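You operate a simulated robot arm through the tools that you are given. There is no shell and no other tool. Be economical: measure what you need, move in short steps, check, and stop when the job is done.

Carry out the task below with a simulated robot arm. There is one attempt and no reset: what you move stays moved.

TASK
Take the green tub on the top of the white bench and put it away on the third shelf from the bottom of the steel shelving. Then count the brown cans on the top of the white bench, then put as many of the cork pads from the top of the white bench on the top of the blue table. Then fetch the yellow packer from the top of the white bench and set it on the shelf under the white bench. Then switch the red switch on. Then put the white filter from the top of the green table on top of the grey frame on the top of the low table. Then fetch the wire basket and set it on the big glass unit. Then put the load card on the top of the green table away on the top of the black table. Do these in the order given. Set down upright: wire basket.

The check looks at the end state, three seconds after you hand in, the way a careful person would. Anything else that was tipped, shoved, dropped, spilled or broken makes it a failure.

THE ROBOT
A 7-joint arm with a two-finger parallel gripper on a trunk, on a base that drives. Base frame: it is fixed to the floor where the robot stands at the start and does not move with it; the origin is under the middle of the robot, x ahead of it, y to its left, z up; the surface under the hand at the start is at about z = 0.85. Readings come in m, degrees, newtons and seconds.
With the tool pointing down near the work surface it reaches from about 0.52 to 0.96 m from the robot's upright axis, wherever it stands. Its first joint turns from -166.0 to 166.0 degrees. Places, roughly: big glass unit (30x22x3 cm) [4.6, 8, 0.8]; brown can [0.75, 0.5, 1]; cork pad (4x4x3 cm) [1, 0.4, 0.9]; green tub [0.75, 0.25, 1]; grey frame [7.5, 8, 0.5]; load card [7.75, 6.5, 0.75]; red switch [-1.3, 1.5, 0.8]; shelf under the white bench [0.8, 1, 0.3]; third shelf of the steel shelving [1.5, -1.1, 1]; top of the black table [4.7, 7.3, 0.8]; top of the blue table [1.5, 1, 0.8]; white filter (15x11x5 cm) [7.5, 6, 0.9]; wire basket (17x13x14 cm) [7.8, 5.7, 0.9]; yellow packer [0.5, 0.25, 0.75]. Payload 3.91 kg.
Tool frame: the origin (TCP) lies between the finger pads and is the grasp point; the fingertips stand 0.03 m ahead of it; z points along the fingers, y is the line along which they close. The gripper opens to 0.11 m. The fingers are 0.02 m wide and 0.01 m thick; the gripper's body (0.048 by 0.112 m) begins 0.055 m behind the TCP.
Orientation is that of the tool frame in the base frame, as a unit quaternion [x, y, z, w]. With the fingers straight down and closing along the base's y, the tool's x points along the base's -x, its y along +y and its z along -z.

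THE INTERFACE
- The arm moves only by the tool arm_command. Its argument "plan" is a list that holds one entry, the list of rows, each a list of 7 numbers: the opening, from 0 (shut) to 1 (fully open), then the shift along the base's x, y, z in m, then the turn, a rotation vector about the base's x, y, z in degrees. In form: [[[claw, x, y, z, rx, ry, rz], ...]]. A call has 1 to 12 rows; each row shifts and turns the commanded pose from where the row before left it. Each row takes 0.2 s and may step no farther than 0.05 m and 8.6 degrees from the row before; otherwise, or with a gripper value out of range, the whole call is refused. Where a pose cannot be reached the arm comes as near as it can. A force on the tool above 40 N (or 10 N above the force at the start of the call, whichever is more), or a blocked arm, ends the call early, and 0.2 s more pass. The fingers move at their own pace (about 0.072 m/s each) and stop on an object; they squeeze with about 30 N. The grip force told is the motor's: it shows also when the fingers shut on nothing. Time passes only in rows, and 0.2 s behind the last, so rows that do not move let the fingers close. The reply holds the time, the measured pose of the TCP, the force on the tool along the base axes, the opening and the grip force, in the units named above and with some noise, with the torque about the TCP (base axes, N m) and any sound that the robot's microphone picked up.
- Cameras (640 x 400 px; columns grow to the right, rows downward): "scene" is now at [0.244, 0.0342, 1.3953]; the picture's right is [0.41, -0.91, 0.00], its down [-0.67, -0.30, -0.68] and it looks along [0.62, 0.28, -0.73] (base axes); focal length 258 px, centre (320, 200). "wrist" rides on the gripper at [0.072, 0.017, -0.103] in the tool frame; the picture's right is [-0.23, 0.97, 0.00], its down [-0.76, -0.18, -0.62] and it looks along [-0.61, -0.14, 0.78] (tool axes); focal length 222 px, centre (320, 200). There is no depth. A picture from a camera that has moved, and an enlarged one, comes with that camera's place and axes in the base frame and with its lens.
- get_image(camera): a new picture of that camera. No time passes.
- slide_trunk(by): slides the trunk up (or, below 0, down) by that many m; the arm and the scene camera ride with it, the base frame stays. It gives what a move gives, with no picture.
- roll_base(legs): drives the robot by 1 to 6 legs, each [ahead, left, turn to the left] in m, m and degrees, along the robot's own axes; the way and the turn of a leg run together, so that a leg with both is an arc; at most 1.5 m and 180 degrees a leg. The arm and the cameras ride along, it lands a little off, and it stops where it bumps. It gives what a move gives.
- pan_tilt(pan, tilt): turns the head with the scene camera to pan (to the left, within 86 degrees either way) and tilt (down, from -29 to 69), counted from straight ahead of the robot. It gives what a move gives.
- inspect(camera, box): a new picture of the part [left, top, right, bottom] of that camera's present view, enlarged. No time passes.
- hand_in(): hands the job in; it is judged then, once.

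Work in short steps. Places have to be worked out from the pictures, the camera data and where the tool is seen: move nearer, look again, correct. Check each grasp and each placing, and mend what went wrong. You have 217 turns and 210 pictures in all, those below and enlarged ones among them. Open the gripper and draw the arm clear of the work before you hand the job in, unless the task says otherwise; then end with one line.

The tools are called after ">>>" as name(argument=value, ...) on one line, values as JSON. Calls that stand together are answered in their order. arm_command: Moves the arm, as the interface text tells. Its arguments: {"type":"object","properties":{"plan":{"type":"array"}},"required":["plan"]} The other tools are called the same way: slide_trunk (by) slides the trunk up or down; roll_base (legs) drives the base; pan_tilt (pan, tilt) turns the head that bears the scene camera; get_image (camera) takes a picture; inspect (camera, box) takes an enlarged picture of a part of a camera's view; hand_in () hands the job in.

At the start:

```text
t: 0.0
eef_pos: [0.5103, 0.2187, 1.084]
tool_rot: [0.0, 1.0, 0.0, 0.0]
ft_force: [-0.5, -0.1, -0.2]
wrist_torque: [0.03, -0.01, 0.01]
opening: 0.11
grip_force: 0.1
trunk travel left (down, up): [-0.6, 0.082]
robot x, y, heading: [0.0012, -0.0001, -0.1]
head pan, tilt: [24.1, 47.3]
```

scene: 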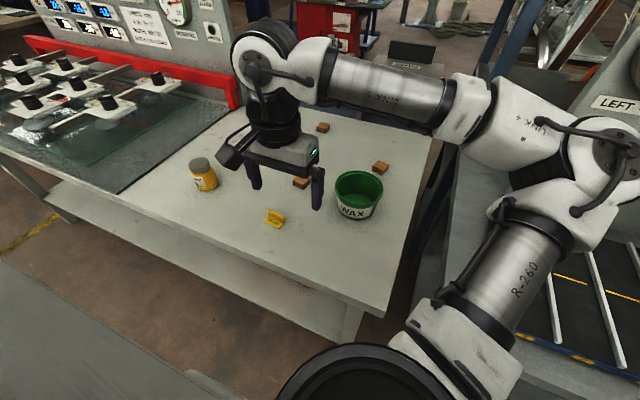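
wrist: 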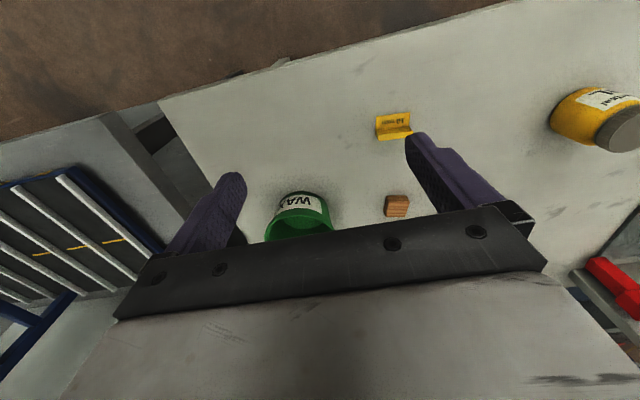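

I begin by looking closer at the bench and around to the sides.

>>> inspect(camera="scene", box=[160, 80, 440, 255])

>>> pan_tilt(pan=-40, tilt=25)

>>> get_image(camera="scene")

>>> pan_tilt(pan=60, tilt=30)

>>> get_image(camera="scene")

```text
2.29 times, centred on (300, 168) of scene
camera zoom: at [0.244, 0.0342, 1.3953], right [0.41, -0.91, 0.0], down [-0.67, -0.3, -0.68], along [0.62, 0.28, -0.73], focal length 589 px, centre (366, 274)
```

zoom: 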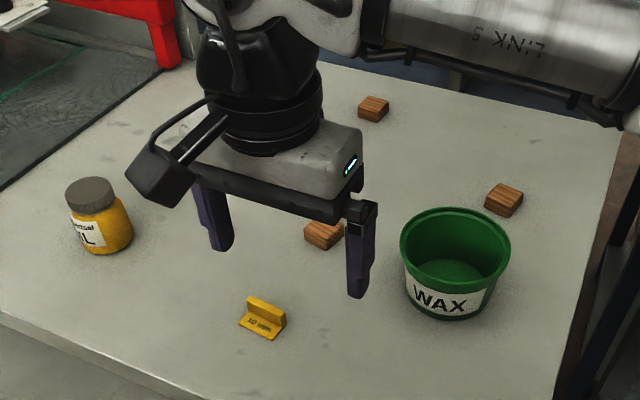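

```text
t: 1.4
eef_pos: [0.5095, 0.218, 1.0834]
tool_rot: [0.0, 1.0, -0.001, 0.0]
ft_force: [0.2, 0.2, -0.3]
wrist_torque: [0.0, -0.02, -0.02]
opening: 0.11
grip_force: 0.1
trunk travel left (down, up): [-0.6, 0.082]
robot x, y, heading: [0.0009, 0.003, 0.3]
head pan, tilt: [-40.0, 25.0]
```

```text
206 pictures are left
camera scene: at [0.2421, -0.0575, 1.4291], right [-0.64, -0.77, 0.0], down [-0.32, 0.27, -0.91], along [0.69, -0.58, -0.42], focal length 258 px, centre (320, 200)
```

scene: 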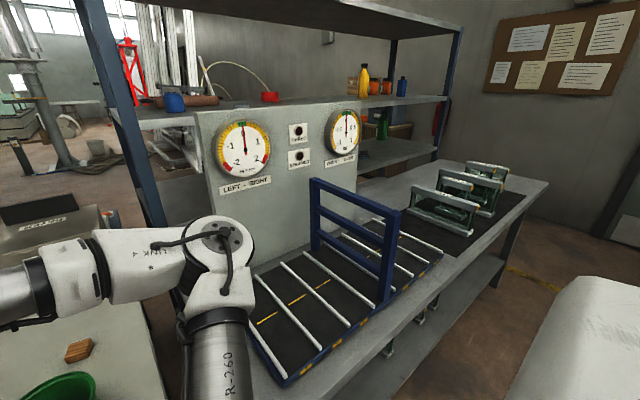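

```text
t: 3.1
eef_pos: [0.51, 0.2181, 1.0843]
tool_rot: [0.0, 1.0, 0.0, 0.0]
ft_force: [0.3, 0.5, 0.1]
wrist_torque: [-0.01, 0.0, -0.03]
opening: 0.11
grip_force: 0.1
trunk travel left (down, up): [-0.6, 0.082]
robot x, y, heading: [0.0028, 0.0014, -0.1]
head pan, tilt: [60.0, 30.0]
```

```text
205 pictures are left
camera scene: at [0.2168, 0.08, 1.4212], right [0.87, -0.5, 0.0], down [-0.25, -0.43, -0.87], along [0.43, 0.75, -0.5], focal length 258 px, centre (320, 200)
```

scene: 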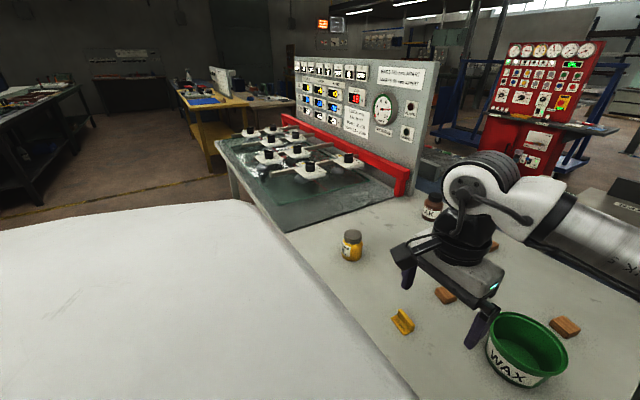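

A brown can stands by the panel behind the arm. I look at the shelving enlarged, and the bench behind.

>>> inspect(camera="scene", box=[380, 160, 520, 250])

>>> pan_tilt(pan=-40, tilt=10)

>>> get_image(camera="scene")

>>> inspect(camera="scene", box=[80, 100, 480, 350])

>>> pan_tilt(pan=0, tilt=15)

>>> get_image(camera="scene")

```text
4.44 times, centred on (450, 205) of scene
camera zoom: at [0.2168, 0.08, 1.4212], right [0.87, -0.5, 0.0], down [-0.25, -0.43, -0.87], along [0.43, 0.75, -0.5], focal length 1145 px, centre (-258, 178)
```

zoom: 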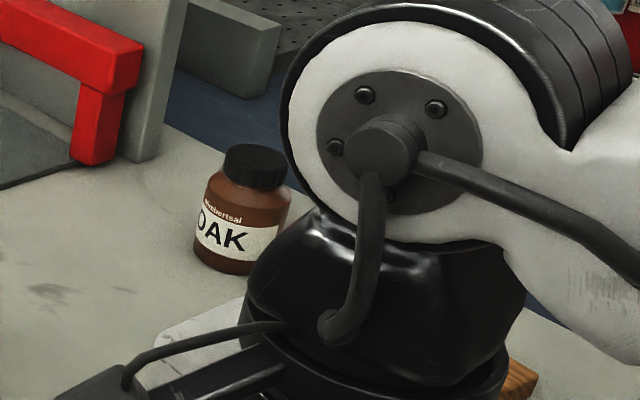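

```text
t: 4.9
eef_pos: [0.5105, 0.2198, 1.0843]
tool_rot: [0.0, 1.0, 0.0, -0.001]
ft_force: [0.4, -0.3, -0.5]
wrist_torque: [0.02, -0.02, -0.01]
opening: 0.1102
grip_force: 0.1
trunk travel left (down, up): [-0.6, 0.082]
robot x, y, heading: [0.0009, -0.0026, -0.0]
head pan, tilt: [-40.0, 10.0]
```

```text
203 pictures are left
camera scene: at [0.2428, -0.058, 1.4535], right [-0.64, -0.77, 0.0], down [-0.13, 0.11, -0.98], along [0.75, -0.63, -0.17], focal length 258 px, centre (320, 200)
```

scene: 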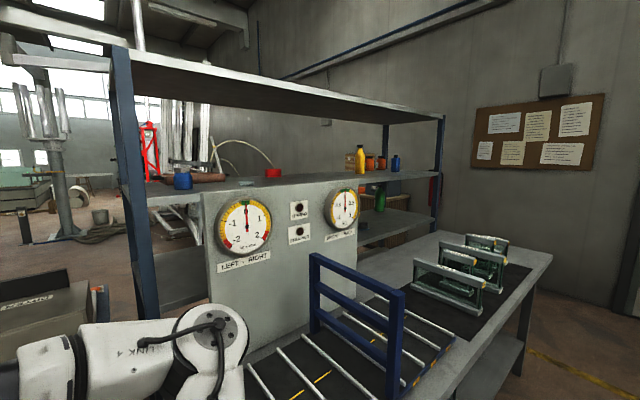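

```text
1.60 times, centred on (280, 225) of scene
camera zoom: at [0.2428, -0.058, 1.4535], right [-0.64, -0.77, 0.0], down [-0.13, 0.11, -0.98], along [0.75, -0.63, -0.17], focal length 412 px, centre (384, 160)
```

zoom: 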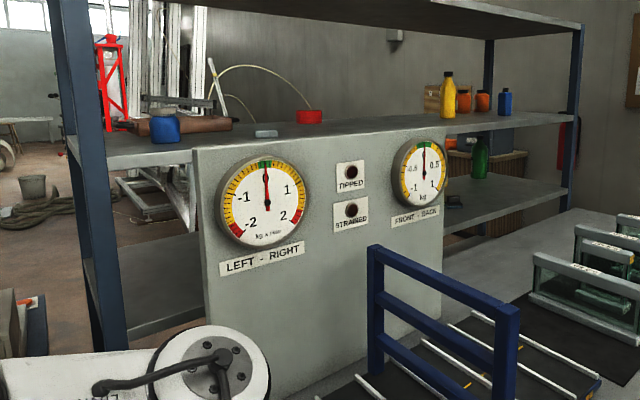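

```text
t: 5.9
eef_pos: [0.5102, 0.2201, 1.0842]
tool_rot: [0.0, 1.0, 0.001, 0.0]
ft_force: [0.2, -0.1, 0.4]
wrist_torque: [0.03, 0.0, 0.01]
opening: 0.1099
grip_force: 0.0
trunk travel left (down, up): [-0.6, 0.082]
robot x, y, heading: [0.0004, 0.0024, 0.2]
head pan, tilt: [0.0, 15.0]
```

```text
201 pictures are left
camera scene: at [0.2649, 0.0016, 1.4454], right [0.0, -1.0, 0.0], down [-0.26, 0.0, -0.97], along [0.97, 0.0, -0.26], focal length 258 px, centre (320, 200)
```

scene: 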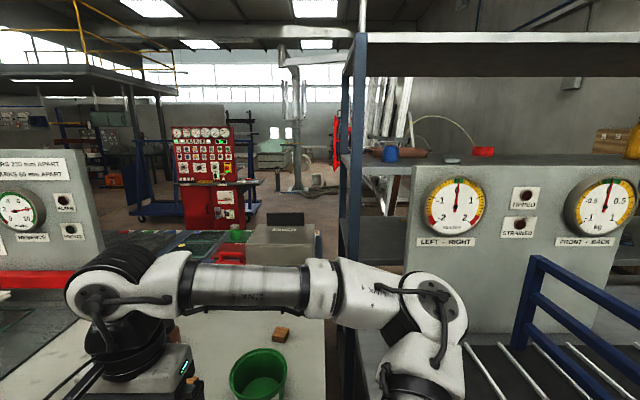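

The third shelf is the lower visible one (z≈0.96), its front face near x≈1.3 behind the gauge bench. I look at more of the surroundings to find ways in.

>>> pan_tilt(pan=28, tilt=15)

>>> get_image(camera="scene")

>>> pan_tilt(pan=86, tilt=25)

>>> get_image(camera="scene")

>>> pan_tilt(pan=-10, tilt=60)

>>> get_image(camera="scene")

>>> pan_tilt(pan=-75, tilt=40)

>>> get_image(camera="scene")

```text
t: 6.9
eef_pos: [0.5109, 0.2197, 1.0843]
tool_rot: [0.001, 1.0, 0.0, 0.0]
ft_force: [0.1, 0.2, 0.1]
wrist_torque: [-0.01, 0.01, 0.01]
opening: 0.11
grip_force: 0.0
trunk travel left (down, up): [-0.6, 0.082]
robot x, y, heading: [0.0009, -0.0009, -0.2]
head pan, tilt: [28.0, 15.0]
```

```text
200 pictures are left
camera scene: at [0.254, 0.0455, 1.4454], right [0.47, -0.88, 0.0], down [-0.23, -0.12, -0.97], along [0.85, 0.45, -0.26], focal length 258 px, centre (320, 200)
```

scene: 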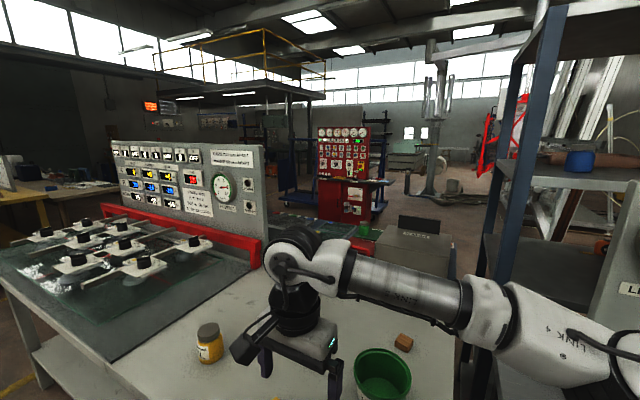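

```text
t: 8.1
eef_pos: [0.51, 0.2195, 1.0848]
tool_rot: [0.0, 1.0, 0.0, 0.0]
ft_force: [-0.2, -0.7, 0.4]
wrist_torque: [-0.02, -0.02, 0.01]
opening: 0.1103
grip_force: 0.2
trunk travel left (down, up): [-0.6, 0.082]
robot x, y, heading: [0.0011, -0.0041, -0.3]
head pan, tilt: [85.9, 25.0]
```

```text
199 pictures are left
camera scene: at [0.1781, 0.0936, 1.4291], right [1.0, -0.07, 0.0], down [-0.03, -0.42, -0.91], along [0.06, 0.9, -0.42], focal length 258 px, centre (320, 200)
```

scene: 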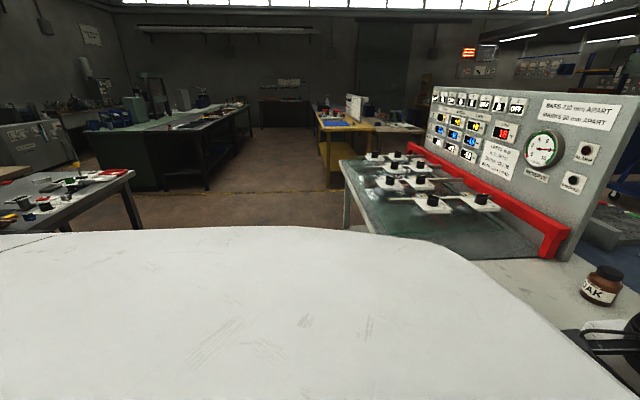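

```text
t: 9.9
eef_pos: [0.51, 0.2191, 1.0849]
tool_rot: [0.0, 1.0, 0.0, 0.001]
ft_force: [0.5, 0.0, 0.2]
wrist_torque: [0.02, 0.03, -0.03]
opening: 0.1099
grip_force: 0.0
trunk travel left (down, up): [-0.6, 0.082]
robot x, y, heading: [-0.0008, -0.0012, -0.1]
head pan, tilt: [-10.0, 60.0]
```

```text
198 pictures are left
camera scene: at [0.2372, -0.0098, 1.3791], right [-0.17, -0.98, 0.0], down [-0.85, 0.15, -0.5], along [0.49, -0.09, -0.87], focal length 258 px, centre (320, 200)
```

scene: 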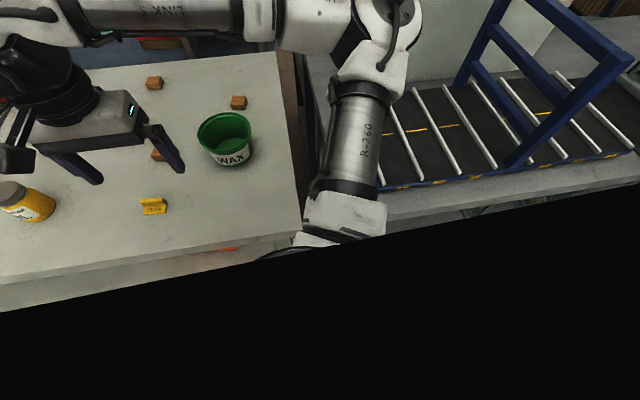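

```text
t: 11.2
eef_pos: [0.5117, 0.2189, 1.083]
tool_rot: [-0.001, 1.0, 0.0, 0.0]
ft_force: [0.1, -0.2, 0.2]
wrist_torque: [-0.01, 0.0, 0.0]
opening: 0.1101
grip_force: 0.0
trunk travel left (down, up): [-0.6, 0.082]
robot x, y, heading: [-0.0003, -0.0015, 0.1]
head pan, tilt: [-75.0, 40.0]
```

```text
197 pictures are left
camera scene: at [0.1936, -0.0804, 1.4058], right [-0.97, -0.26, 0.0], down [-0.17, 0.62, -0.77], along [0.2, -0.74, -0.64], focal length 258 px, centre (320, 200)
```

scene: 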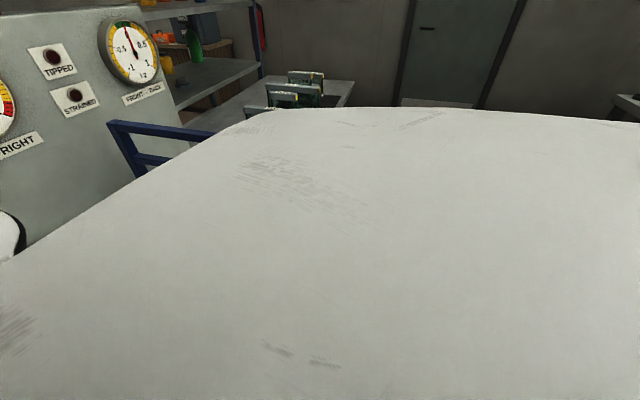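

The tub stands about at [0.72, 0.14], rim about 0.13 m across, wider than the gripper, so I'll hold it by the left rim with the tool tilted forward (which will suit the shelf). First I tilt 42° and move nearer.

>>> arm_command(plan=[[[1, 0.01, -0.002, 0, 0, -7, 0], [1, 0.01, -0.002, 0, 0, -7, 0], [1, 0.01, -0.002, 0, 0, -7, 0], [1, 0.01, -0.002, 0, 0, -7, 0], [1, 0.01, -0.002, 0, 0, -7, 0], [1, 0.01, -0.002, 0, 0, -7, 0], [1, 0.01, 0, 0, 0, 0, 0]]])

>>> get_image(camera="wrist")

>>> pan_tilt(pan=15, tilt=45)

>>> get_image(camera="scene")

```text
t: 12.8
eef_pos: [0.5803, 0.2079, 1.0828]
tool_rot: [0.0, 0.933, 0.001, 0.359]
ft_force: [0.5, -1.0, -0.1]
wrist_torque: [-0.02, 0.02, -0.02]
opening: 0.1099
grip_force: 0.1
trunk travel left (down, up): [-0.6, 0.082]
robot x, y, heading: [0.0005, -0.0025, 0.3]
head pan, tilt: [-75.0, 40.0]
```

```text
196 pictures are left
camera wrist: at [0.4563, 0.2235, 1.1125], right [0.17, 0.97, 0.15], down [0.15, -0.18, 0.97], along [0.97, -0.14, -0.17], focal length 222 px, centre (320, 200)
```

wrist: 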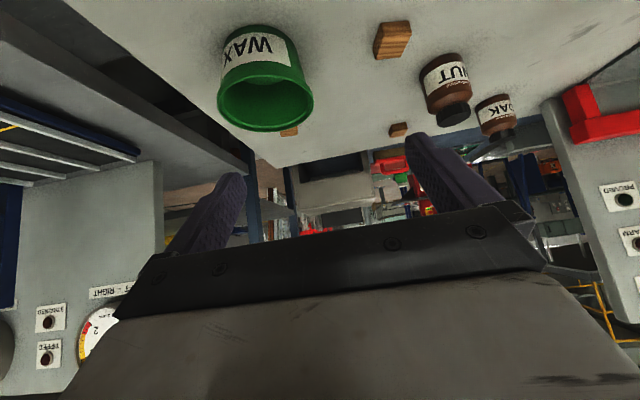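

```text
t: 14.5
eef_pos: [0.5808, 0.2075, 1.0838]
tool_rot: [0.0, 0.933, -0.001, 0.359]
ft_force: [0.3, 0.1, -0.5]
wrist_torque: [-0.03, 0.0, -0.01]
opening: 0.1098
grip_force: 0.0
trunk travel left (down, up): [-0.6, 0.082]
robot x, y, heading: [-0.0021, -0.0027, 0.3]
head pan, tilt: [15.0, 45.0]
```

```text
195 pictures are left
camera scene: at [0.2501, 0.0227, 1.3985], right [0.26, -0.97, 0.0], down [-0.68, -0.18, -0.71], along [0.68, 0.18, -0.71], focal length 258 px, centre (320, 200)
```

scene: 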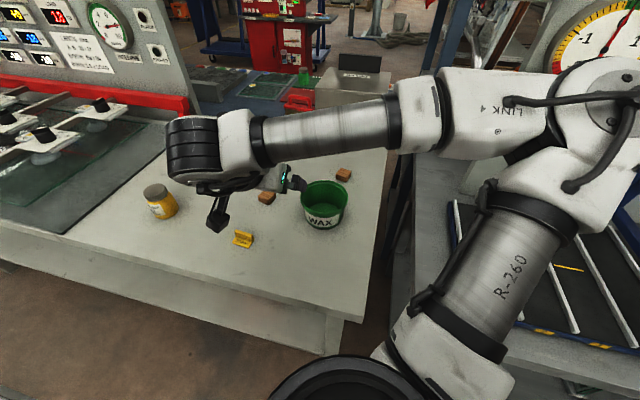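

Two brown cans (walnut, oak) are now visible. Tub rim centre ≈ [0.72, 0.131, 0.915]; I move over its left rim.

>>> arm_command(plan=[[[1, 0.03, -0.003, -0.01, 0, 0, 0], [1, 0.03, -0.003, -0.02, 0, 0, 0], [1, 0.03, -0.002, -0.02, 0, 0, 0], [1, 0.02, -0.002, -0.02, 0, 0, 0]]])

>>> get_image(camera="wrist")

>>> inspect(camera="scene", box=[140, 100, 440, 290])

```text
t: 15.5
eef_pos: [0.6914, 0.1988, 1.0152]
tool_rot: [0.0, 0.934, -0.001, 0.358]
ft_force: [0.6, -0.4, 0.4]
wrist_torque: [-0.03, 0.02, -0.03]
opening: 0.1101
grip_force: 0.1
trunk travel left (down, up): [-0.6, 0.082]
robot x, y, heading: [0.0034, 0.0016, 0.1]
head pan, tilt: [15.0, 45.0]
```

```text
194 pictures are left
camera wrist: at [0.5668, 0.2137, 1.0435], right [0.17, 0.97, 0.15], down [0.15, -0.18, 0.97], along [0.97, -0.14, -0.17], focal length 222 px, centre (320, 200)
```

wrist: 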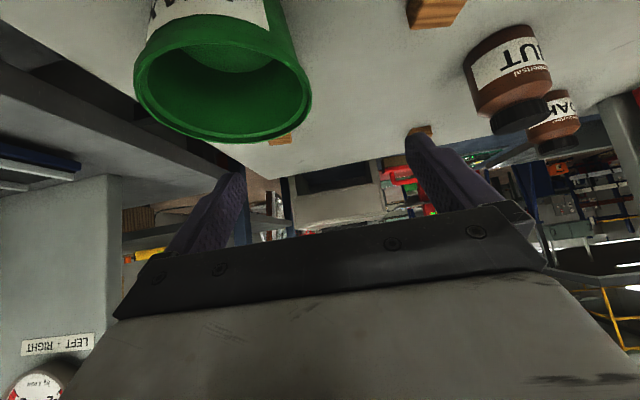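

```text
2.11 times, centred on (290, 195) of scene
camera zoom: at [0.2503, 0.0227, 1.3985], right [0.26, -0.97, 0.0], down [-0.68, -0.18, -0.71], along [0.68, 0.18, -0.71], focal length 543 px, centre (383, 210)
```

zoom: 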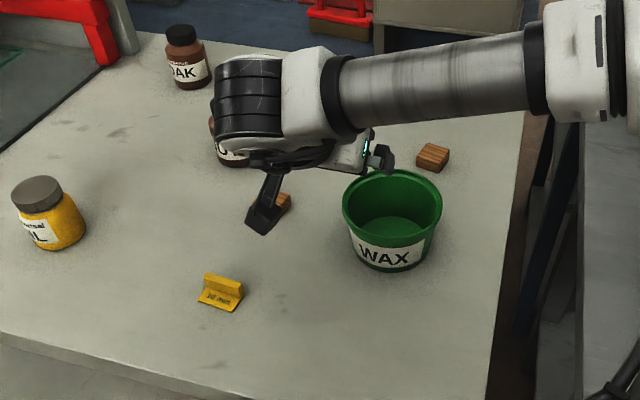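

Triangulating puts the rim centre near [0.71, 0.134, 0.925], radius about 0.062. I lower partway and check.

>>> arm_command(plan=[[[1, 0.01, -0.001, -0.03, 0, 0, 0], [1, 0.01, -0.001, -0.03, 0, 0, 0]]])

>>> get_image(camera="wrist")

>>> inspect(camera="scene", box=[240, 140, 380, 230])

```text
t: 16.1
eef_pos: [0.7124, 0.1962, 0.9528]
tool_rot: [0.0, 0.934, 0.0, 0.358]
ft_force: [0.5, 0.7, -0.9]
wrist_torque: [0.01, 0.01, -0.01]
opening: 0.1099
grip_force: 0.1
trunk travel left (down, up): [-0.6, 0.082]
robot x, y, heading: [0.0025, 0.0005, -0.0]
head pan, tilt: [15.0, 45.0]
```

```text
192 pictures are left
camera wrist: at [0.5878, 0.2123, 0.9817], right [0.17, 0.97, 0.15], down [0.15, -0.18, 0.97], along [0.97, -0.14, -0.18], focal length 222 px, centre (320, 200)
```

wrist: 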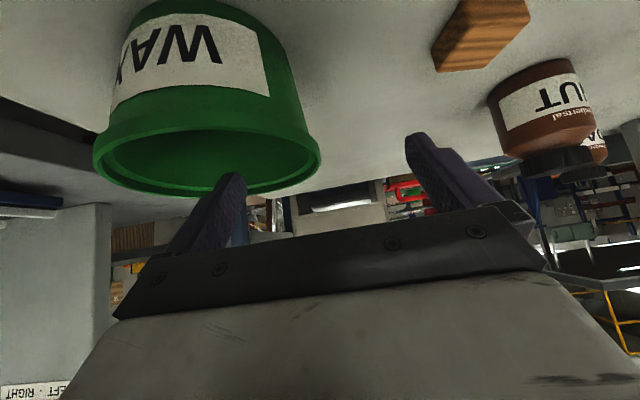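

```text
4.44 times, centred on (310, 185) of scene
camera zoom: at [0.2503, 0.0228, 1.3985], right [0.26, -0.97, 0.0], down [-0.68, -0.18, -0.71], along [0.68, 0.18, -0.71], focal length 1145 px, centre (364, 267)
```

zoom: 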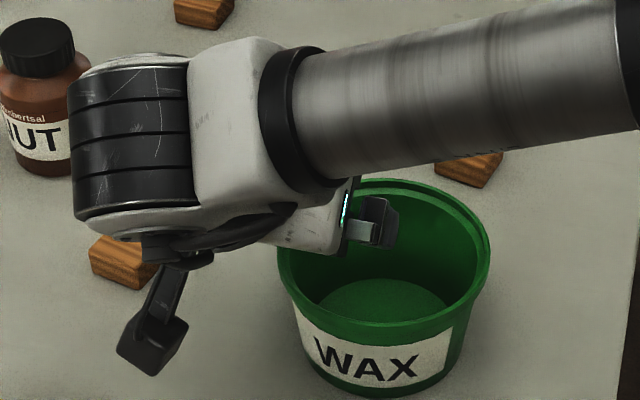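

The left rim point lies near [0.72, 0.196, 0.925], between the open fingers. I lower to z≈0.915 and close.

>>> arm_command(plan=[[[1, 0.004, 0, -0.02, 0, 0, 0], [1, 0.004, 0, -0.018, 0, 0, 0], [0.6, 0, 0, 0, 0, 0, 0], [0, 0, 0, 0, 0, 0, 0], [0, 0, 0, 0, 0, 0, 0], [0, 0, 0, 0, 0, 0, 0], [0, 0, 0, 0, 0, 0, 0]]])

>>> get_image(camera="wrist")

>>> inspect(camera="scene", box=[240, 140, 380, 230])

```text
t: 17.7
eef_pos: [0.7196, 0.1945, 0.916]
tool_rot: [0.0, 0.934, 0.0, 0.359]
ft_force: [0.0, -0.2, 3.8]
wrist_torque: [-0.35, 0.11, -0.01]
opening: 0.0203
grip_force: 30.1
trunk travel left (down, up): [-0.6, 0.082]
robot x, y, heading: [0.0029, -0.002, 0.1]
head pan, tilt: [15.0, 45.0]
```

```text
190 pictures are left
camera wrist: at [0.5946, 0.2113, 0.9449], right [0.17, 0.97, 0.15], down [0.15, -0.18, 0.97], along [0.97, -0.14, -0.17], focal length 222 px, centre (320, 200)
```

wrist: 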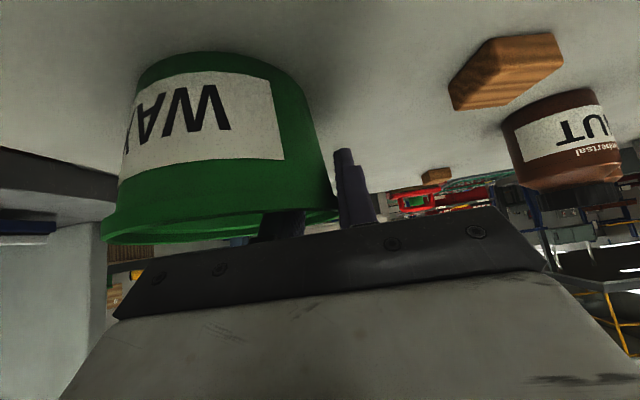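

```text
4.44 times, centred on (310, 185) of scene
camera zoom: at [0.2498, 0.0226, 1.3986], right [0.26, -0.97, 0.0], down [-0.68, -0.18, -0.71], along [0.68, 0.18, -0.71], focal length 1145 px, centre (364, 267)
```

zoom: 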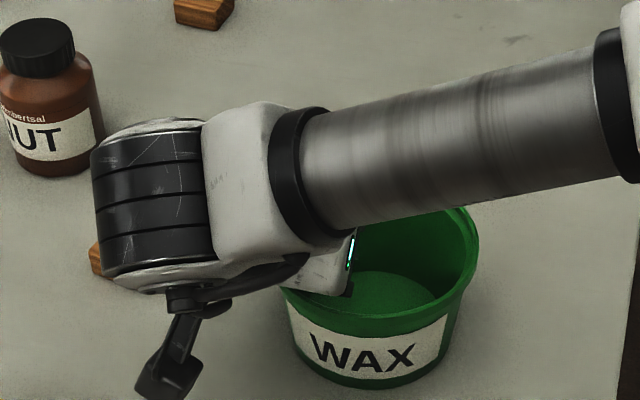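

Gripped (opening 0.020, 30 N). I lift and check the tub stays level.

>>> arm_command(plan=[[[0, 0, 0, 0.02, 0, 0, 0], [0, 0, 0, 0.03, 0, 0, 0], [0, 0, 0, 0.04, 0, 0, 0], [0, 0, 0, 0.04, 0, 0, 0], [0, 0, 0, 0, 0, 0, 0]]])

>>> get_image(camera="wrist")

>>> get_image(camera="scene")

```text
t: 18.9
eef_pos: [0.7194, 0.1953, 1.0464]
tool_rot: [0.0, 0.934, 0.0, 0.358]
ft_force: [0.1, 1.1, -0.3]
wrist_torque: [-0.01, -0.01, 0.01]
opening: 0.0001
grip_force: 29.8
trunk travel left (down, up): [-0.6, 0.082]
robot x, y, heading: [0.0018, 0.0007, 0.0]
head pan, tilt: [15.0, 45.0]
```

```text
188 pictures are left
camera wrist: at [0.5946, 0.2114, 1.076], right [0.17, 0.97, 0.15], down [0.15, -0.18, 0.97], along [0.97, -0.14, -0.18], focal length 222 px, centre (320, 200)
```

wrist: 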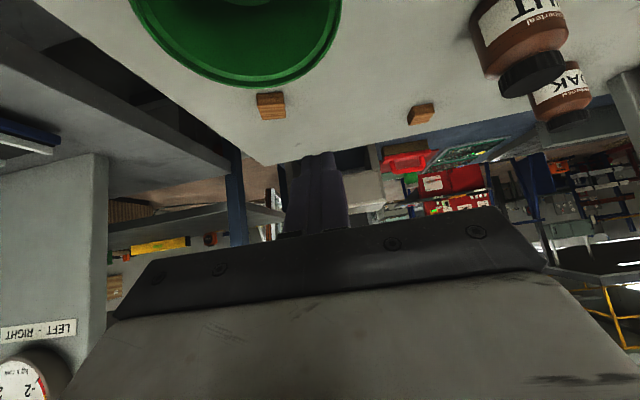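

```text
187 pictures are left
camera scene: at [0.2501, 0.0228, 1.3985], right [0.26, -0.97, 0.0], down [-0.68, -0.18, -0.71], along [0.68, 0.18, -0.71], focal length 258 px, centre (320, 200)
```

scene: 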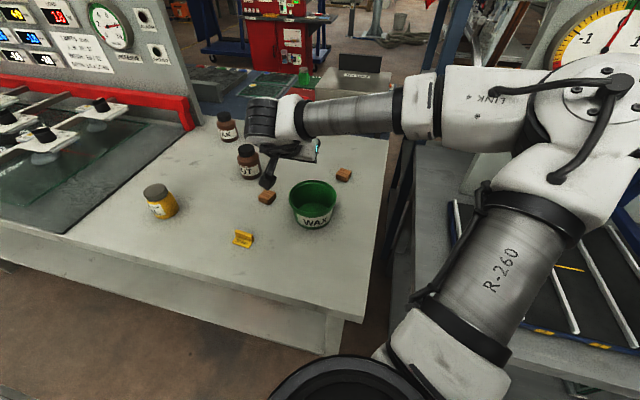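

It slipped off: my grip was shallow and across the slanted wall. I open, reduce the tilt to about 25° and roll about 12° so the fingers lie along the wall, then relocate the tub.

>>> arm_command(plan=[[[1, -0.04, 0, 0.02, 0, 0, 0], [1, -0.02, 0, 0.02, 0, 8, 0], [1, -0.02, 0, 0, 0, 8, 0], [1, 0, 0, 0, -6, 0, 0], [1, 0, 0, 0, -6, 0, 0], [1, 0, 0, 0, 0, 0, 0]]])

>>> get_image(camera="wrist")

>>> inspect(camera="scene", box=[240, 140, 380, 230])

```text
t: 20.3
eef_pos: [0.6386, 0.1937, 1.0869]
tool_rot: [-0.023, 0.969, -0.103, 0.224]
ft_force: [-0.2, -0.7, 0.0]
wrist_torque: [0.0, 0.0, 0.02]
opening: 0.1102
grip_force: 0.2
trunk travel left (down, up): [-0.6, 0.082]
robot x, y, heading: [0.0028, 0.0008, -0.0]
head pan, tilt: [15.0, 45.0]
```

```text
186 pictures are left
camera wrist: at [0.5265, 0.2237, 1.1436], right [0.2, 0.97, -0.11], down [0.41, 0.01, 0.91], along [0.89, -0.23, -0.4], focal length 222 px, centre (320, 200)
```

wrist: 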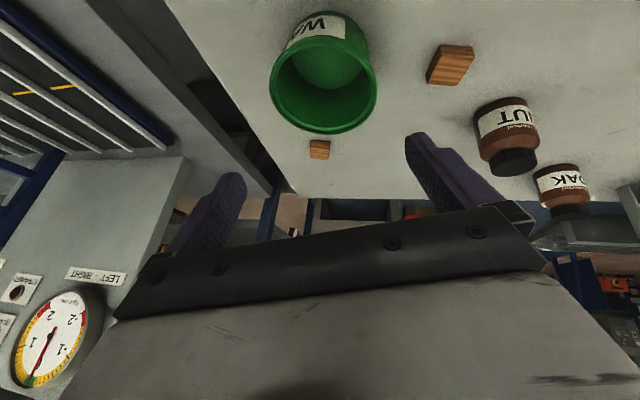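

```text
4.44 times, centred on (310, 185) of scene
camera zoom: at [0.25, 0.0226, 1.3986], right [0.26, -0.97, 0.0], down [-0.68, -0.18, -0.71], along [0.68, 0.18, -0.71], focal length 1145 px, centre (364, 267)
```

zoom: 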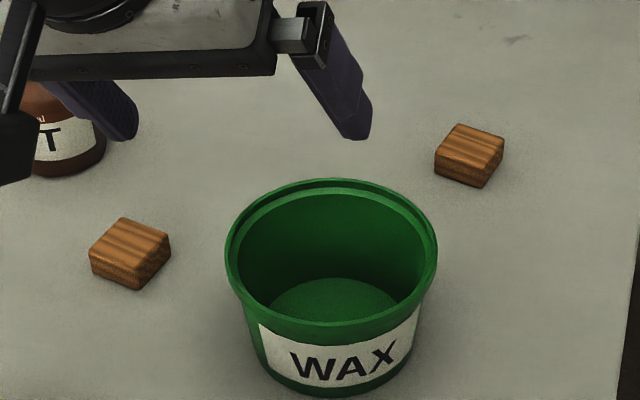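

The tub is upright at about [0.708, 0.165], rim z≈0.924. I approach its left wall along the finger axis with a deeper grip.

>>> arm_command(plan=[[[0.65, 0.01, 0.02, -0.03, 0, 0, 0], [0.65, 0.01, 0.02, -0.04, 0, 0, 0], [0.65, 0.011, 0, -0.038, 0, 0, 0], [0.65, 0, 0, 0, 0, 0, 0]]])

>>> get_image(camera="wrist")

>>> inspect(camera="scene", box=[240, 140, 380, 230])

```text
t: 21.3
eef_pos: [0.668, 0.235, 0.9761]
tool_rot: [-0.024, 0.969, -0.102, 0.223]
ft_force: [-0.8, 0.1, -0.1]
wrist_torque: [-0.01, -0.04, -0.01]
opening: 0.0716
grip_force: 0.0
trunk travel left (down, up): [-0.6, 0.082]
robot x, y, heading: [0.0001, -0.001, 0.2]
head pan, tilt: [15.0, 45.0]
```

```text
184 pictures are left
camera wrist: at [0.5567, 0.2632, 1.0321], right [0.2, 0.97, -0.1], down [0.41, 0.01, 0.91], along [0.89, -0.23, -0.4], focal length 222 px, centre (320, 200)
```

wrist: 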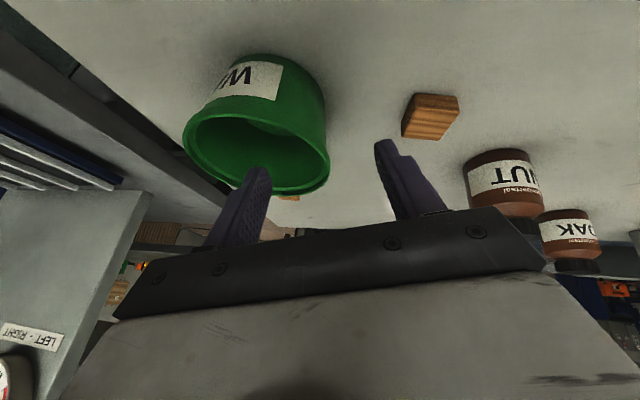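

```text
4.44 times, centred on (310, 185) of scene
camera zoom: at [0.2498, 0.0228, 1.3986], right [0.26, -0.97, 0.0], down [-0.68, -0.18, -0.71], along [0.68, 0.18, -0.71], focal length 1145 px, centre (364, 267)
```

zoom: 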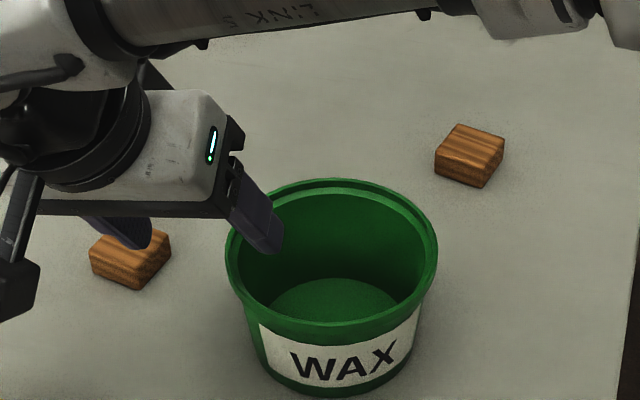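

Inner finger heads inside the rim, outer finger outside. I advance along the wall and close.

>>> arm_command(plan=[[[0.65, 0.019, -0.008, -0.038, 0, 0, 0], [0.65, 0.019, -0.008, -0.037, 0, 0, 0], [0.65, 0, 0, 0, 0, 0, 0], [0, 0, 0, 0, 0, 0, 0], [0, 0, 0, 0, 0, 0, 0], [0, 0, 0, 0, 0, 0, 0]]])

>>> get_image(camera="wrist")

>>> inspect(camera="scene", box=[240, 140, 380, 230])

```text
t: 22.7
eef_pos: [0.7079, 0.2207, 0.9016]
tool_rot: [-0.024, 0.969, -0.102, 0.223]
ft_force: [0.3, 0.5, 0.4]
wrist_torque: [0.08, -0.01, 0.01]
opening: 0.0051
grip_force: 29.3
trunk travel left (down, up): [-0.6, 0.082]
robot x, y, heading: [-0.0017, -0.0008, -0.0]
head pan, tilt: [15.0, 45.0]
```

```text
182 pictures are left
camera wrist: at [0.5957, 0.249, 0.9584], right [0.2, 0.97, -0.1], down [0.41, 0.01, 0.91], along [0.89, -0.23, -0.4], focal length 222 px, centre (320, 200)
```

wrist: 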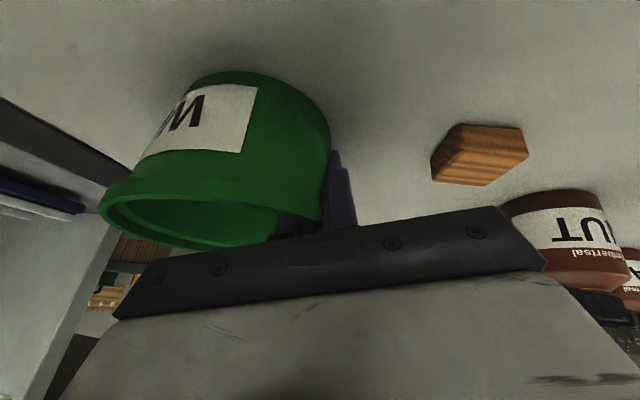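

```text
4.44 times, centred on (310, 185) of scene
camera zoom: at [0.25, 0.0227, 1.3985], right [0.26, -0.97, 0.0], down [-0.68, -0.18, -0.71], along [0.68, 0.18, -0.71], focal length 1145 px, centre (364, 267)
```

zoom: 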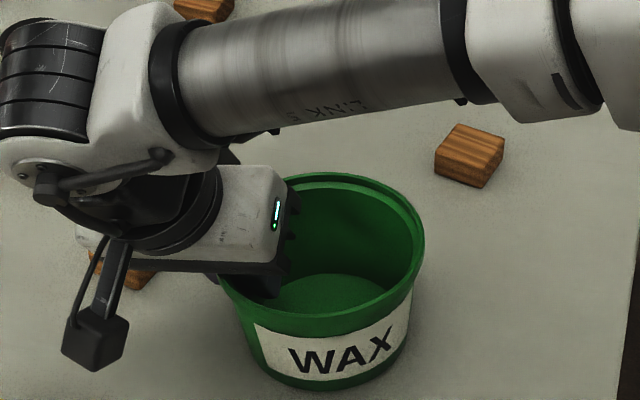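

Opening 0.005 now — a proper wall grip with little force. I lift in small steps and check.

>>> arm_command(plan=[[[0, 0, 0, 0.01, 0, 0, 0], [0, 0, 0, 0.02, 0, 0, 0], [0, 0, 0, 0.03, 0, 0, 0], [0, 0, 0, 0.03, 0, 0, 0], [0, 0, 0, 0, 0, 0, 0]]])

>>> get_image(camera="wrist")

>>> get_image(camera="scene")

```text
t: 23.9
eef_pos: [0.7065, 0.218, 0.9907]
tool_rot: [-0.024, 0.969, -0.101, 0.224]
ft_force: [0.4, 0.3, -1.0]
wrist_torque: [0.04, 0.03, -0.03]
opening: 0.0048
grip_force: 30.1
trunk travel left (down, up): [-0.6, 0.082]
robot x, y, heading: [-0.0011, -0.0005, -0.2]
head pan, tilt: [15.0, 45.0]
```

```text
180 pictures are left
camera wrist: at [0.5949, 0.2468, 1.0482], right [0.2, 0.97, -0.1], down [0.41, 0.01, 0.91], along [0.89, -0.23, -0.4], focal length 222 px, centre (320, 200)
```

wrist: 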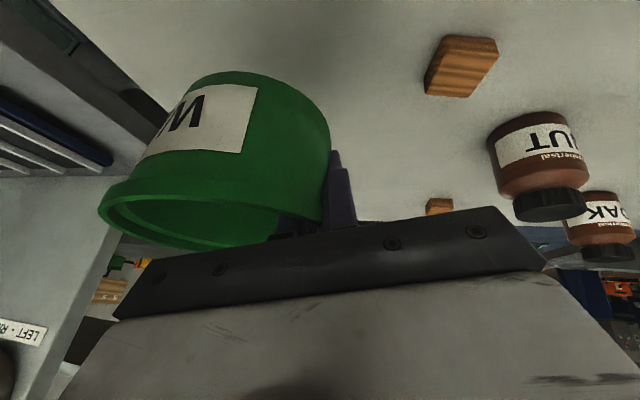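

```text
179 pictures are left
camera scene: at [0.2502, 0.0228, 1.3985], right [0.26, -0.97, 0.0], down [-0.68, -0.18, -0.71], along [0.68, 0.18, -0.71], focal length 258 px, centre (320, 200)
```

scene: 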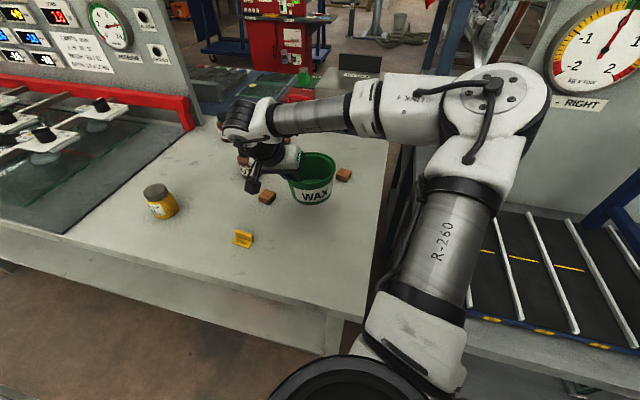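

Held level and steady (light tub). The shelf's free right end (y≈-2.2) looks reachable past the right end of the gauge bench; I raise the tub, back off, and look to the right.

>>> arm_command(plan=[[[0, -0.03, 0, 0.04, 0, 0, 0], [0, -0.04, 0, 0.04, 0, 0, 0], [0, -0.04, 0, 0.04, 0, 0, 0], [0, 0, 0, 0, 0, 0, 0]]])

>>> roll_base(legs=[[-0.45, 0, 0]])

>>> pan_tilt(pan=-60, tilt=25)

>>> get_image(camera="scene")

```text
refused: row 2 steps farther than a row can; nothing moved
```

```text
t: 26.6
eef_pos: [0.2576, 0.2188, 0.9911]
tool_rot: [-0.024, 0.969, -0.102, 0.224]
ft_force: [-0.1, 0.1, -0.7]
wrist_torque: [0.02, 0.01, -0.01]
opening: 0.0051
grip_force: 30.0
trunk travel left (down, up): [-0.6, 0.082]
robot x, y, heading: [-0.4512, 0.0029, -0.2]
head pan, tilt: [15.0, 45.0]
```

```text
t: 28.1
eef_pos: [0.2586, 0.2182, 0.9908]
tool_rot: [-0.023, 0.969, -0.102, 0.224]
ft_force: [0.2, -0.1, -1.2]
wrist_torque: [0.05, 0.02, 0.0]
opening: 0.0051
grip_force: 29.9
trunk travel left (down, up): [-0.6, 0.082]
robot x, y, heading: [-0.4493, -0.0011, -0.0]
head pan, tilt: [-60.0, 25.0]
```

```text
178 pictures are left
camera scene: at [-0.2314, -0.078, 1.4291], right [-0.87, -0.5, 0.0], down [-0.21, 0.37, -0.91], along [0.45, -0.78, -0.42], focal length 258 px, centre (320, 200)
```

scene: 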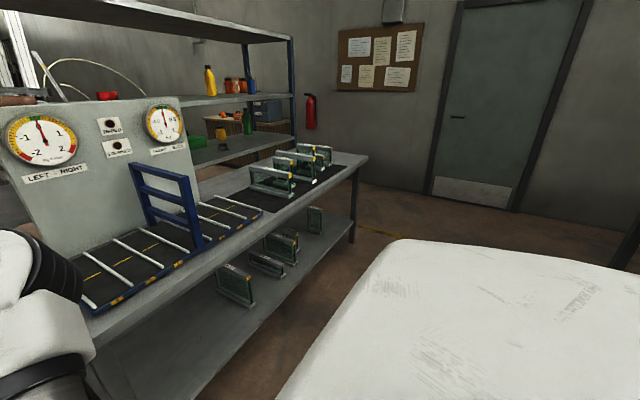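

The refused arm move left the tub at z=0.99, and it cleared everything while backing. Floor to the right is open; I raise the tub, then shift right past the bench's end.

>>> arm_command(plan=[[[0, -0.02, -0.02, 0.035, 0, 0, 0], [0, -0.02, -0.02, 0.035, 0, 0, 0], [0, -0.02, -0.02, 0.035, 0, 0, 0], [0, 0, 0, 0, 0, 0, 0]]])

>>> roll_base(legs=[[0, -1.3, 0], [0, -1.25, 0]])

>>> pan_tilt(pan=10, tilt=20)

>>> get_image(camera="scene")

```text
t: 29.1
eef_pos: [0.1985, 0.1582, 1.096]
tool_rot: [-0.024, 0.969, -0.102, 0.224]
ft_force: [-0.3, -0.6, -0.1]
wrist_torque: [-0.01, -0.01, 0.02]
opening: 0.0049
grip_force: 29.7
trunk travel left (down, up): [-0.6, 0.082]
robot x, y, heading: [-0.4488, -0.0014, -0.3]
head pan, tilt: [-60.0, 25.0]
```

```text
t: 48.6
eef_pos: [0.1991, -2.3576, 1.0953]
tool_rot: [-0.019, 0.969, -0.103, 0.224]
ft_force: [0.2, -0.4, -0.5]
wrist_torque: [0.04, -0.02, 0.03]
opening: 0.0048
grip_force: 30.6
trunk travel left (down, up): [-0.6, 0.082]
robot x, y, heading: [-0.4521, -2.5119, -0.6]
head pan, tilt: [-60.0, 25.0]
```

```text
t: 50.0
eef_pos: [0.1976, -2.3575, 1.0953]
tool_rot: [-0.018, 0.969, -0.103, 0.223]
ft_force: [-0.4, -0.1, -1.0]
wrist_torque: [0.04, 0.0, -0.1]
opening: 0.0047
grip_force: 30.2
trunk travel left (down, up): [-0.6, 0.082]
robot x, y, heading: [-0.4545, -2.5107, -0.4]
head pan, tilt: [10.0, 20.0]
```

```text
177 pictures are left
camera scene: at [-0.1885, -2.4944, 1.4372], right [0.16, -0.99, 0.0], down [-0.34, -0.06, -0.94], along [0.93, 0.15, -0.34], focal length 258 px, centre (320, 200)
```

scene: 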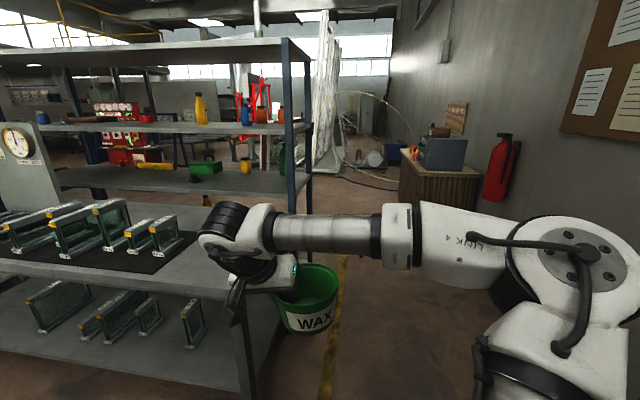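

The shelf's right end (y≈-2.07) is open, with free corridor beside it. I drive round to face that end (heading +y) from about [1.4, -3.0].

>>> roll_base(legs=[[0, -0.48, 0], [1.3, 0, 0], [0.5, 0, 0], [0, 0, 90]])

>>> pan_tilt(pan=0, tilt=25)

>>> get_image(camera="scene")

```text
t: 67.0
eef_pos: [1.2037, -2.384, 1.0957]
tool_rot: [0.699, -0.672, -0.085, -0.231]
ft_force: [0.1, -1.4, -0.9]
wrist_torque: [-0.01, 0.05, -0.01]
opening: 0.0047
grip_force: 30.2
trunk travel left (down, up): [-0.6, 0.082]
robot x, y, heading: [1.3581, -3.034, 89.5]
head pan, tilt: [10.0, 20.0]
```

```text
t: 67.7
eef_pos: [1.2026, -2.3835, 1.0955]
tool_rot: [0.699, -0.672, -0.085, -0.23]
ft_force: [0.4, 0.7, -1.5]
wrist_torque: [-0.03, 0.02, 0.03]
opening: 0.005
grip_force: 30.0
trunk travel left (down, up): [-0.6, 0.082]
robot x, y, heading: [1.3568, -3.0351, 89.6]
head pan, tilt: [0.0, 25.0]
```

```text
176 pictures are left
camera scene: at [1.3604, -2.7701, 1.4291], right [1.0, -0.01, 0.0], down [0.0, -0.42, -0.91], along [0.01, 0.91, -0.42], focal length 258 px, centre (320, 200)
```

scene: 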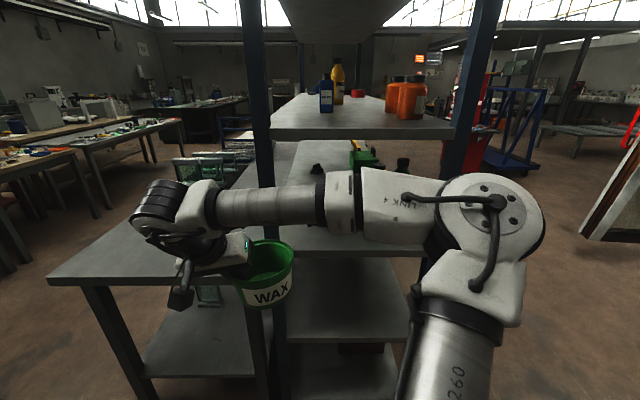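

I have a clear end-on view. I inspect the shelf region behind the arm.

>>> inspect(camera="scene", box=[230, 70, 490, 270])

>>> get_image(camera="wrist")

```text
2.00 times, centred on (360, 170) of scene
camera zoom: at [1.3604, -2.7701, 1.4291], right [1.0, -0.01, 0.0], down [0.0, -0.42, -0.91], along [0.01, 0.91, -0.42], focal length 515 px, centre (240, 260)
```

zoom: 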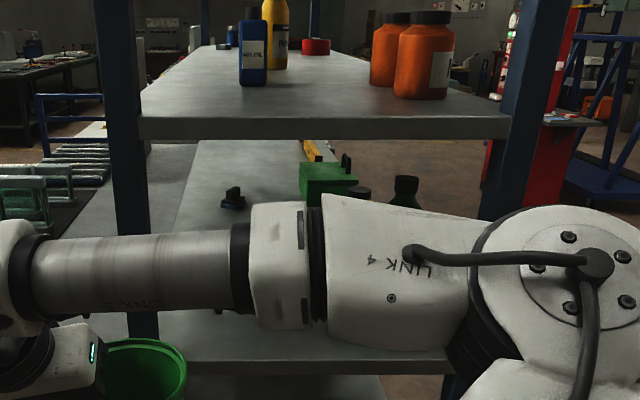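

```text
174 pictures are left
camera wrist: at [1.1719, -2.4955, 1.1523], right [-0.97, 0.21, -0.1], down [-0.01, 0.41, 0.91], along [0.24, 0.89, -0.4], focal length 222 px, centre (320, 200)
```

wrist: 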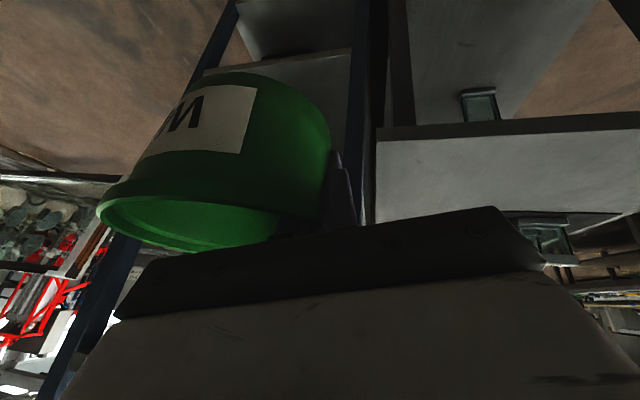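

Items on the third shelf sit along its back (x≈1.65); the near end (x 1.25–1.55) is clear. I drive 0.2 m nearer and 0.09 m right, then lower the tub to slip between shelves.

>>> roll_base(legs=[[0.2, -0.09, 0]])

>>> arm_command(plan=[[[0, 0.02, 0, -0.03, 0, 0, 0], [0, 0.02, 0, -0.03, 0, 0, 0], [0, 0, 0, 0, 0, 0, 0]]])

>>> get_image(camera="scene")

>>> get_image(camera="wrist")

```text
t: 69.4
eef_pos: [1.295, -2.1866, 1.0952]
tool_rot: [0.7, -0.671, -0.086, -0.23]
ft_force: [-0.2, 1.0, -0.6]
wrist_torque: [-0.02, 0.0, 0.02]
opening: 0.0047
grip_force: 30.4
trunk travel left (down, up): [-0.6, 0.082]
robot x, y, heading: [1.4454, -2.837, 89.7]
head pan, tilt: [0.0, 25.0]
```

```text
t: 70.2
eef_pos: [1.3314, -2.1875, 1.0364]
tool_rot: [0.699, -0.671, -0.086, -0.23]
ft_force: [0.3, -1.2, -0.7]
wrist_torque: [-0.04, 0.05, -0.01]
opening: 0.0046
grip_force: 29.8
trunk travel left (down, up): [-0.6, 0.082]
robot x, y, heading: [1.4459, -2.8344, 89.7]
head pan, tilt: [0.0, 25.0]
```

```text
173 pictures are left
camera scene: at [1.451, -2.5729, 1.4291], right [1.0, -0.01, 0.0], down [0.0, -0.42, -0.91], along [0.01, 0.91, -0.42], focal length 258 px, centre (320, 200)
```

scene: 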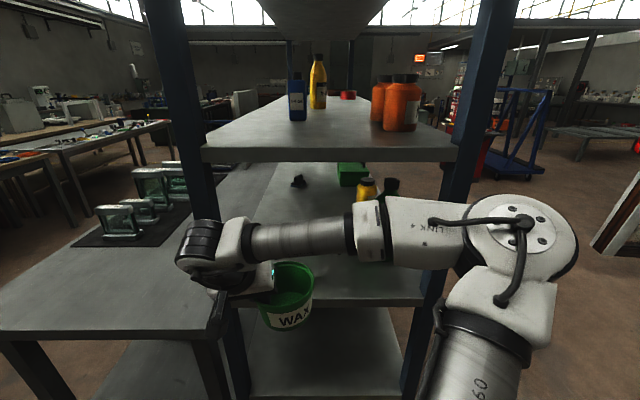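

```text
172 pictures are left
camera wrist: at [1.3009, -2.2978, 1.0938], right [-0.97, 0.21, -0.1], down [-0.01, 0.41, 0.91], along [0.23, 0.89, -0.4], focal length 222 px, centre (320, 200)
```

wrist: 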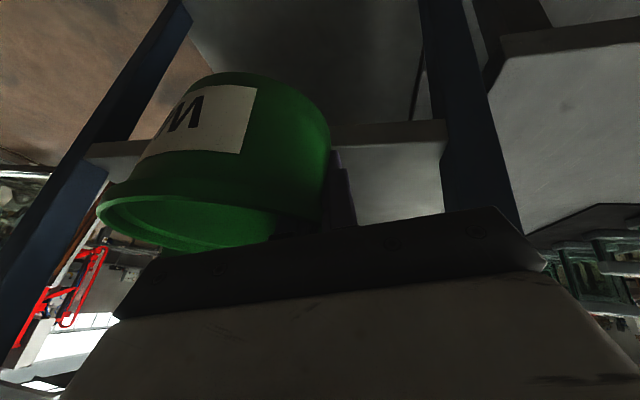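

Shelf top ≈0.95, its end at y≈-2.11; tub bottom ≈0.985. I move right to mid-opening, then inward.

>>> arm_command(plan=[[[0, 0.04, 0, 0, 0, 0, 0], [0, 0.04, 0, 0, 0, 0, 0], [0, 0, 0.04, 0, 0, 0, 0], [0, 0, 0.04, 0, 0, 0, 0], [0, 0, 0, 0, 0, 0, 0]]])

>>> get_image(camera="scene")

>>> get_image(camera="wrist")

```text
t: 71.4
eef_pos: [1.4133, -2.1084, 1.037]
tool_rot: [0.699, -0.671, -0.085, -0.23]
ft_force: [0.4, -1.0, -1.1]
wrist_torque: [0.01, 0.05, -0.04]
opening: 0.0048
grip_force: 29.4
trunk travel left (down, up): [-0.6, 0.082]
robot x, y, heading: [1.4491, -2.8355, 89.6]
head pan, tilt: [0.0, 25.0]
```

```text
171 pictures are left
camera scene: at [1.4511, -2.5731, 1.4291], right [1.0, -0.01, 0.0], down [0.0, -0.42, -0.91], along [0.01, 0.91, -0.42], focal length 258 px, centre (320, 200)
```

scene: 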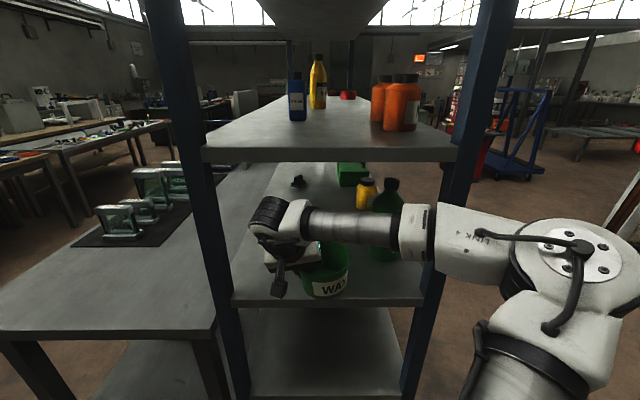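

```text
170 pictures are left
camera wrist: at [1.382, -2.2197, 1.0937], right [-0.97, 0.21, -0.1], down [-0.01, 0.41, 0.91], along [0.23, 0.89, -0.4], focal length 222 px, centre (320, 200)
```

wrist: 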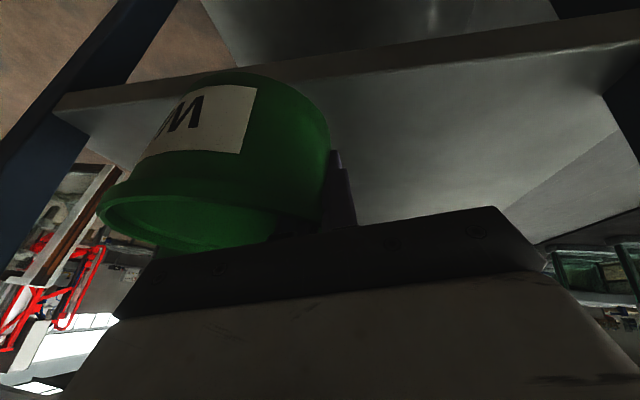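

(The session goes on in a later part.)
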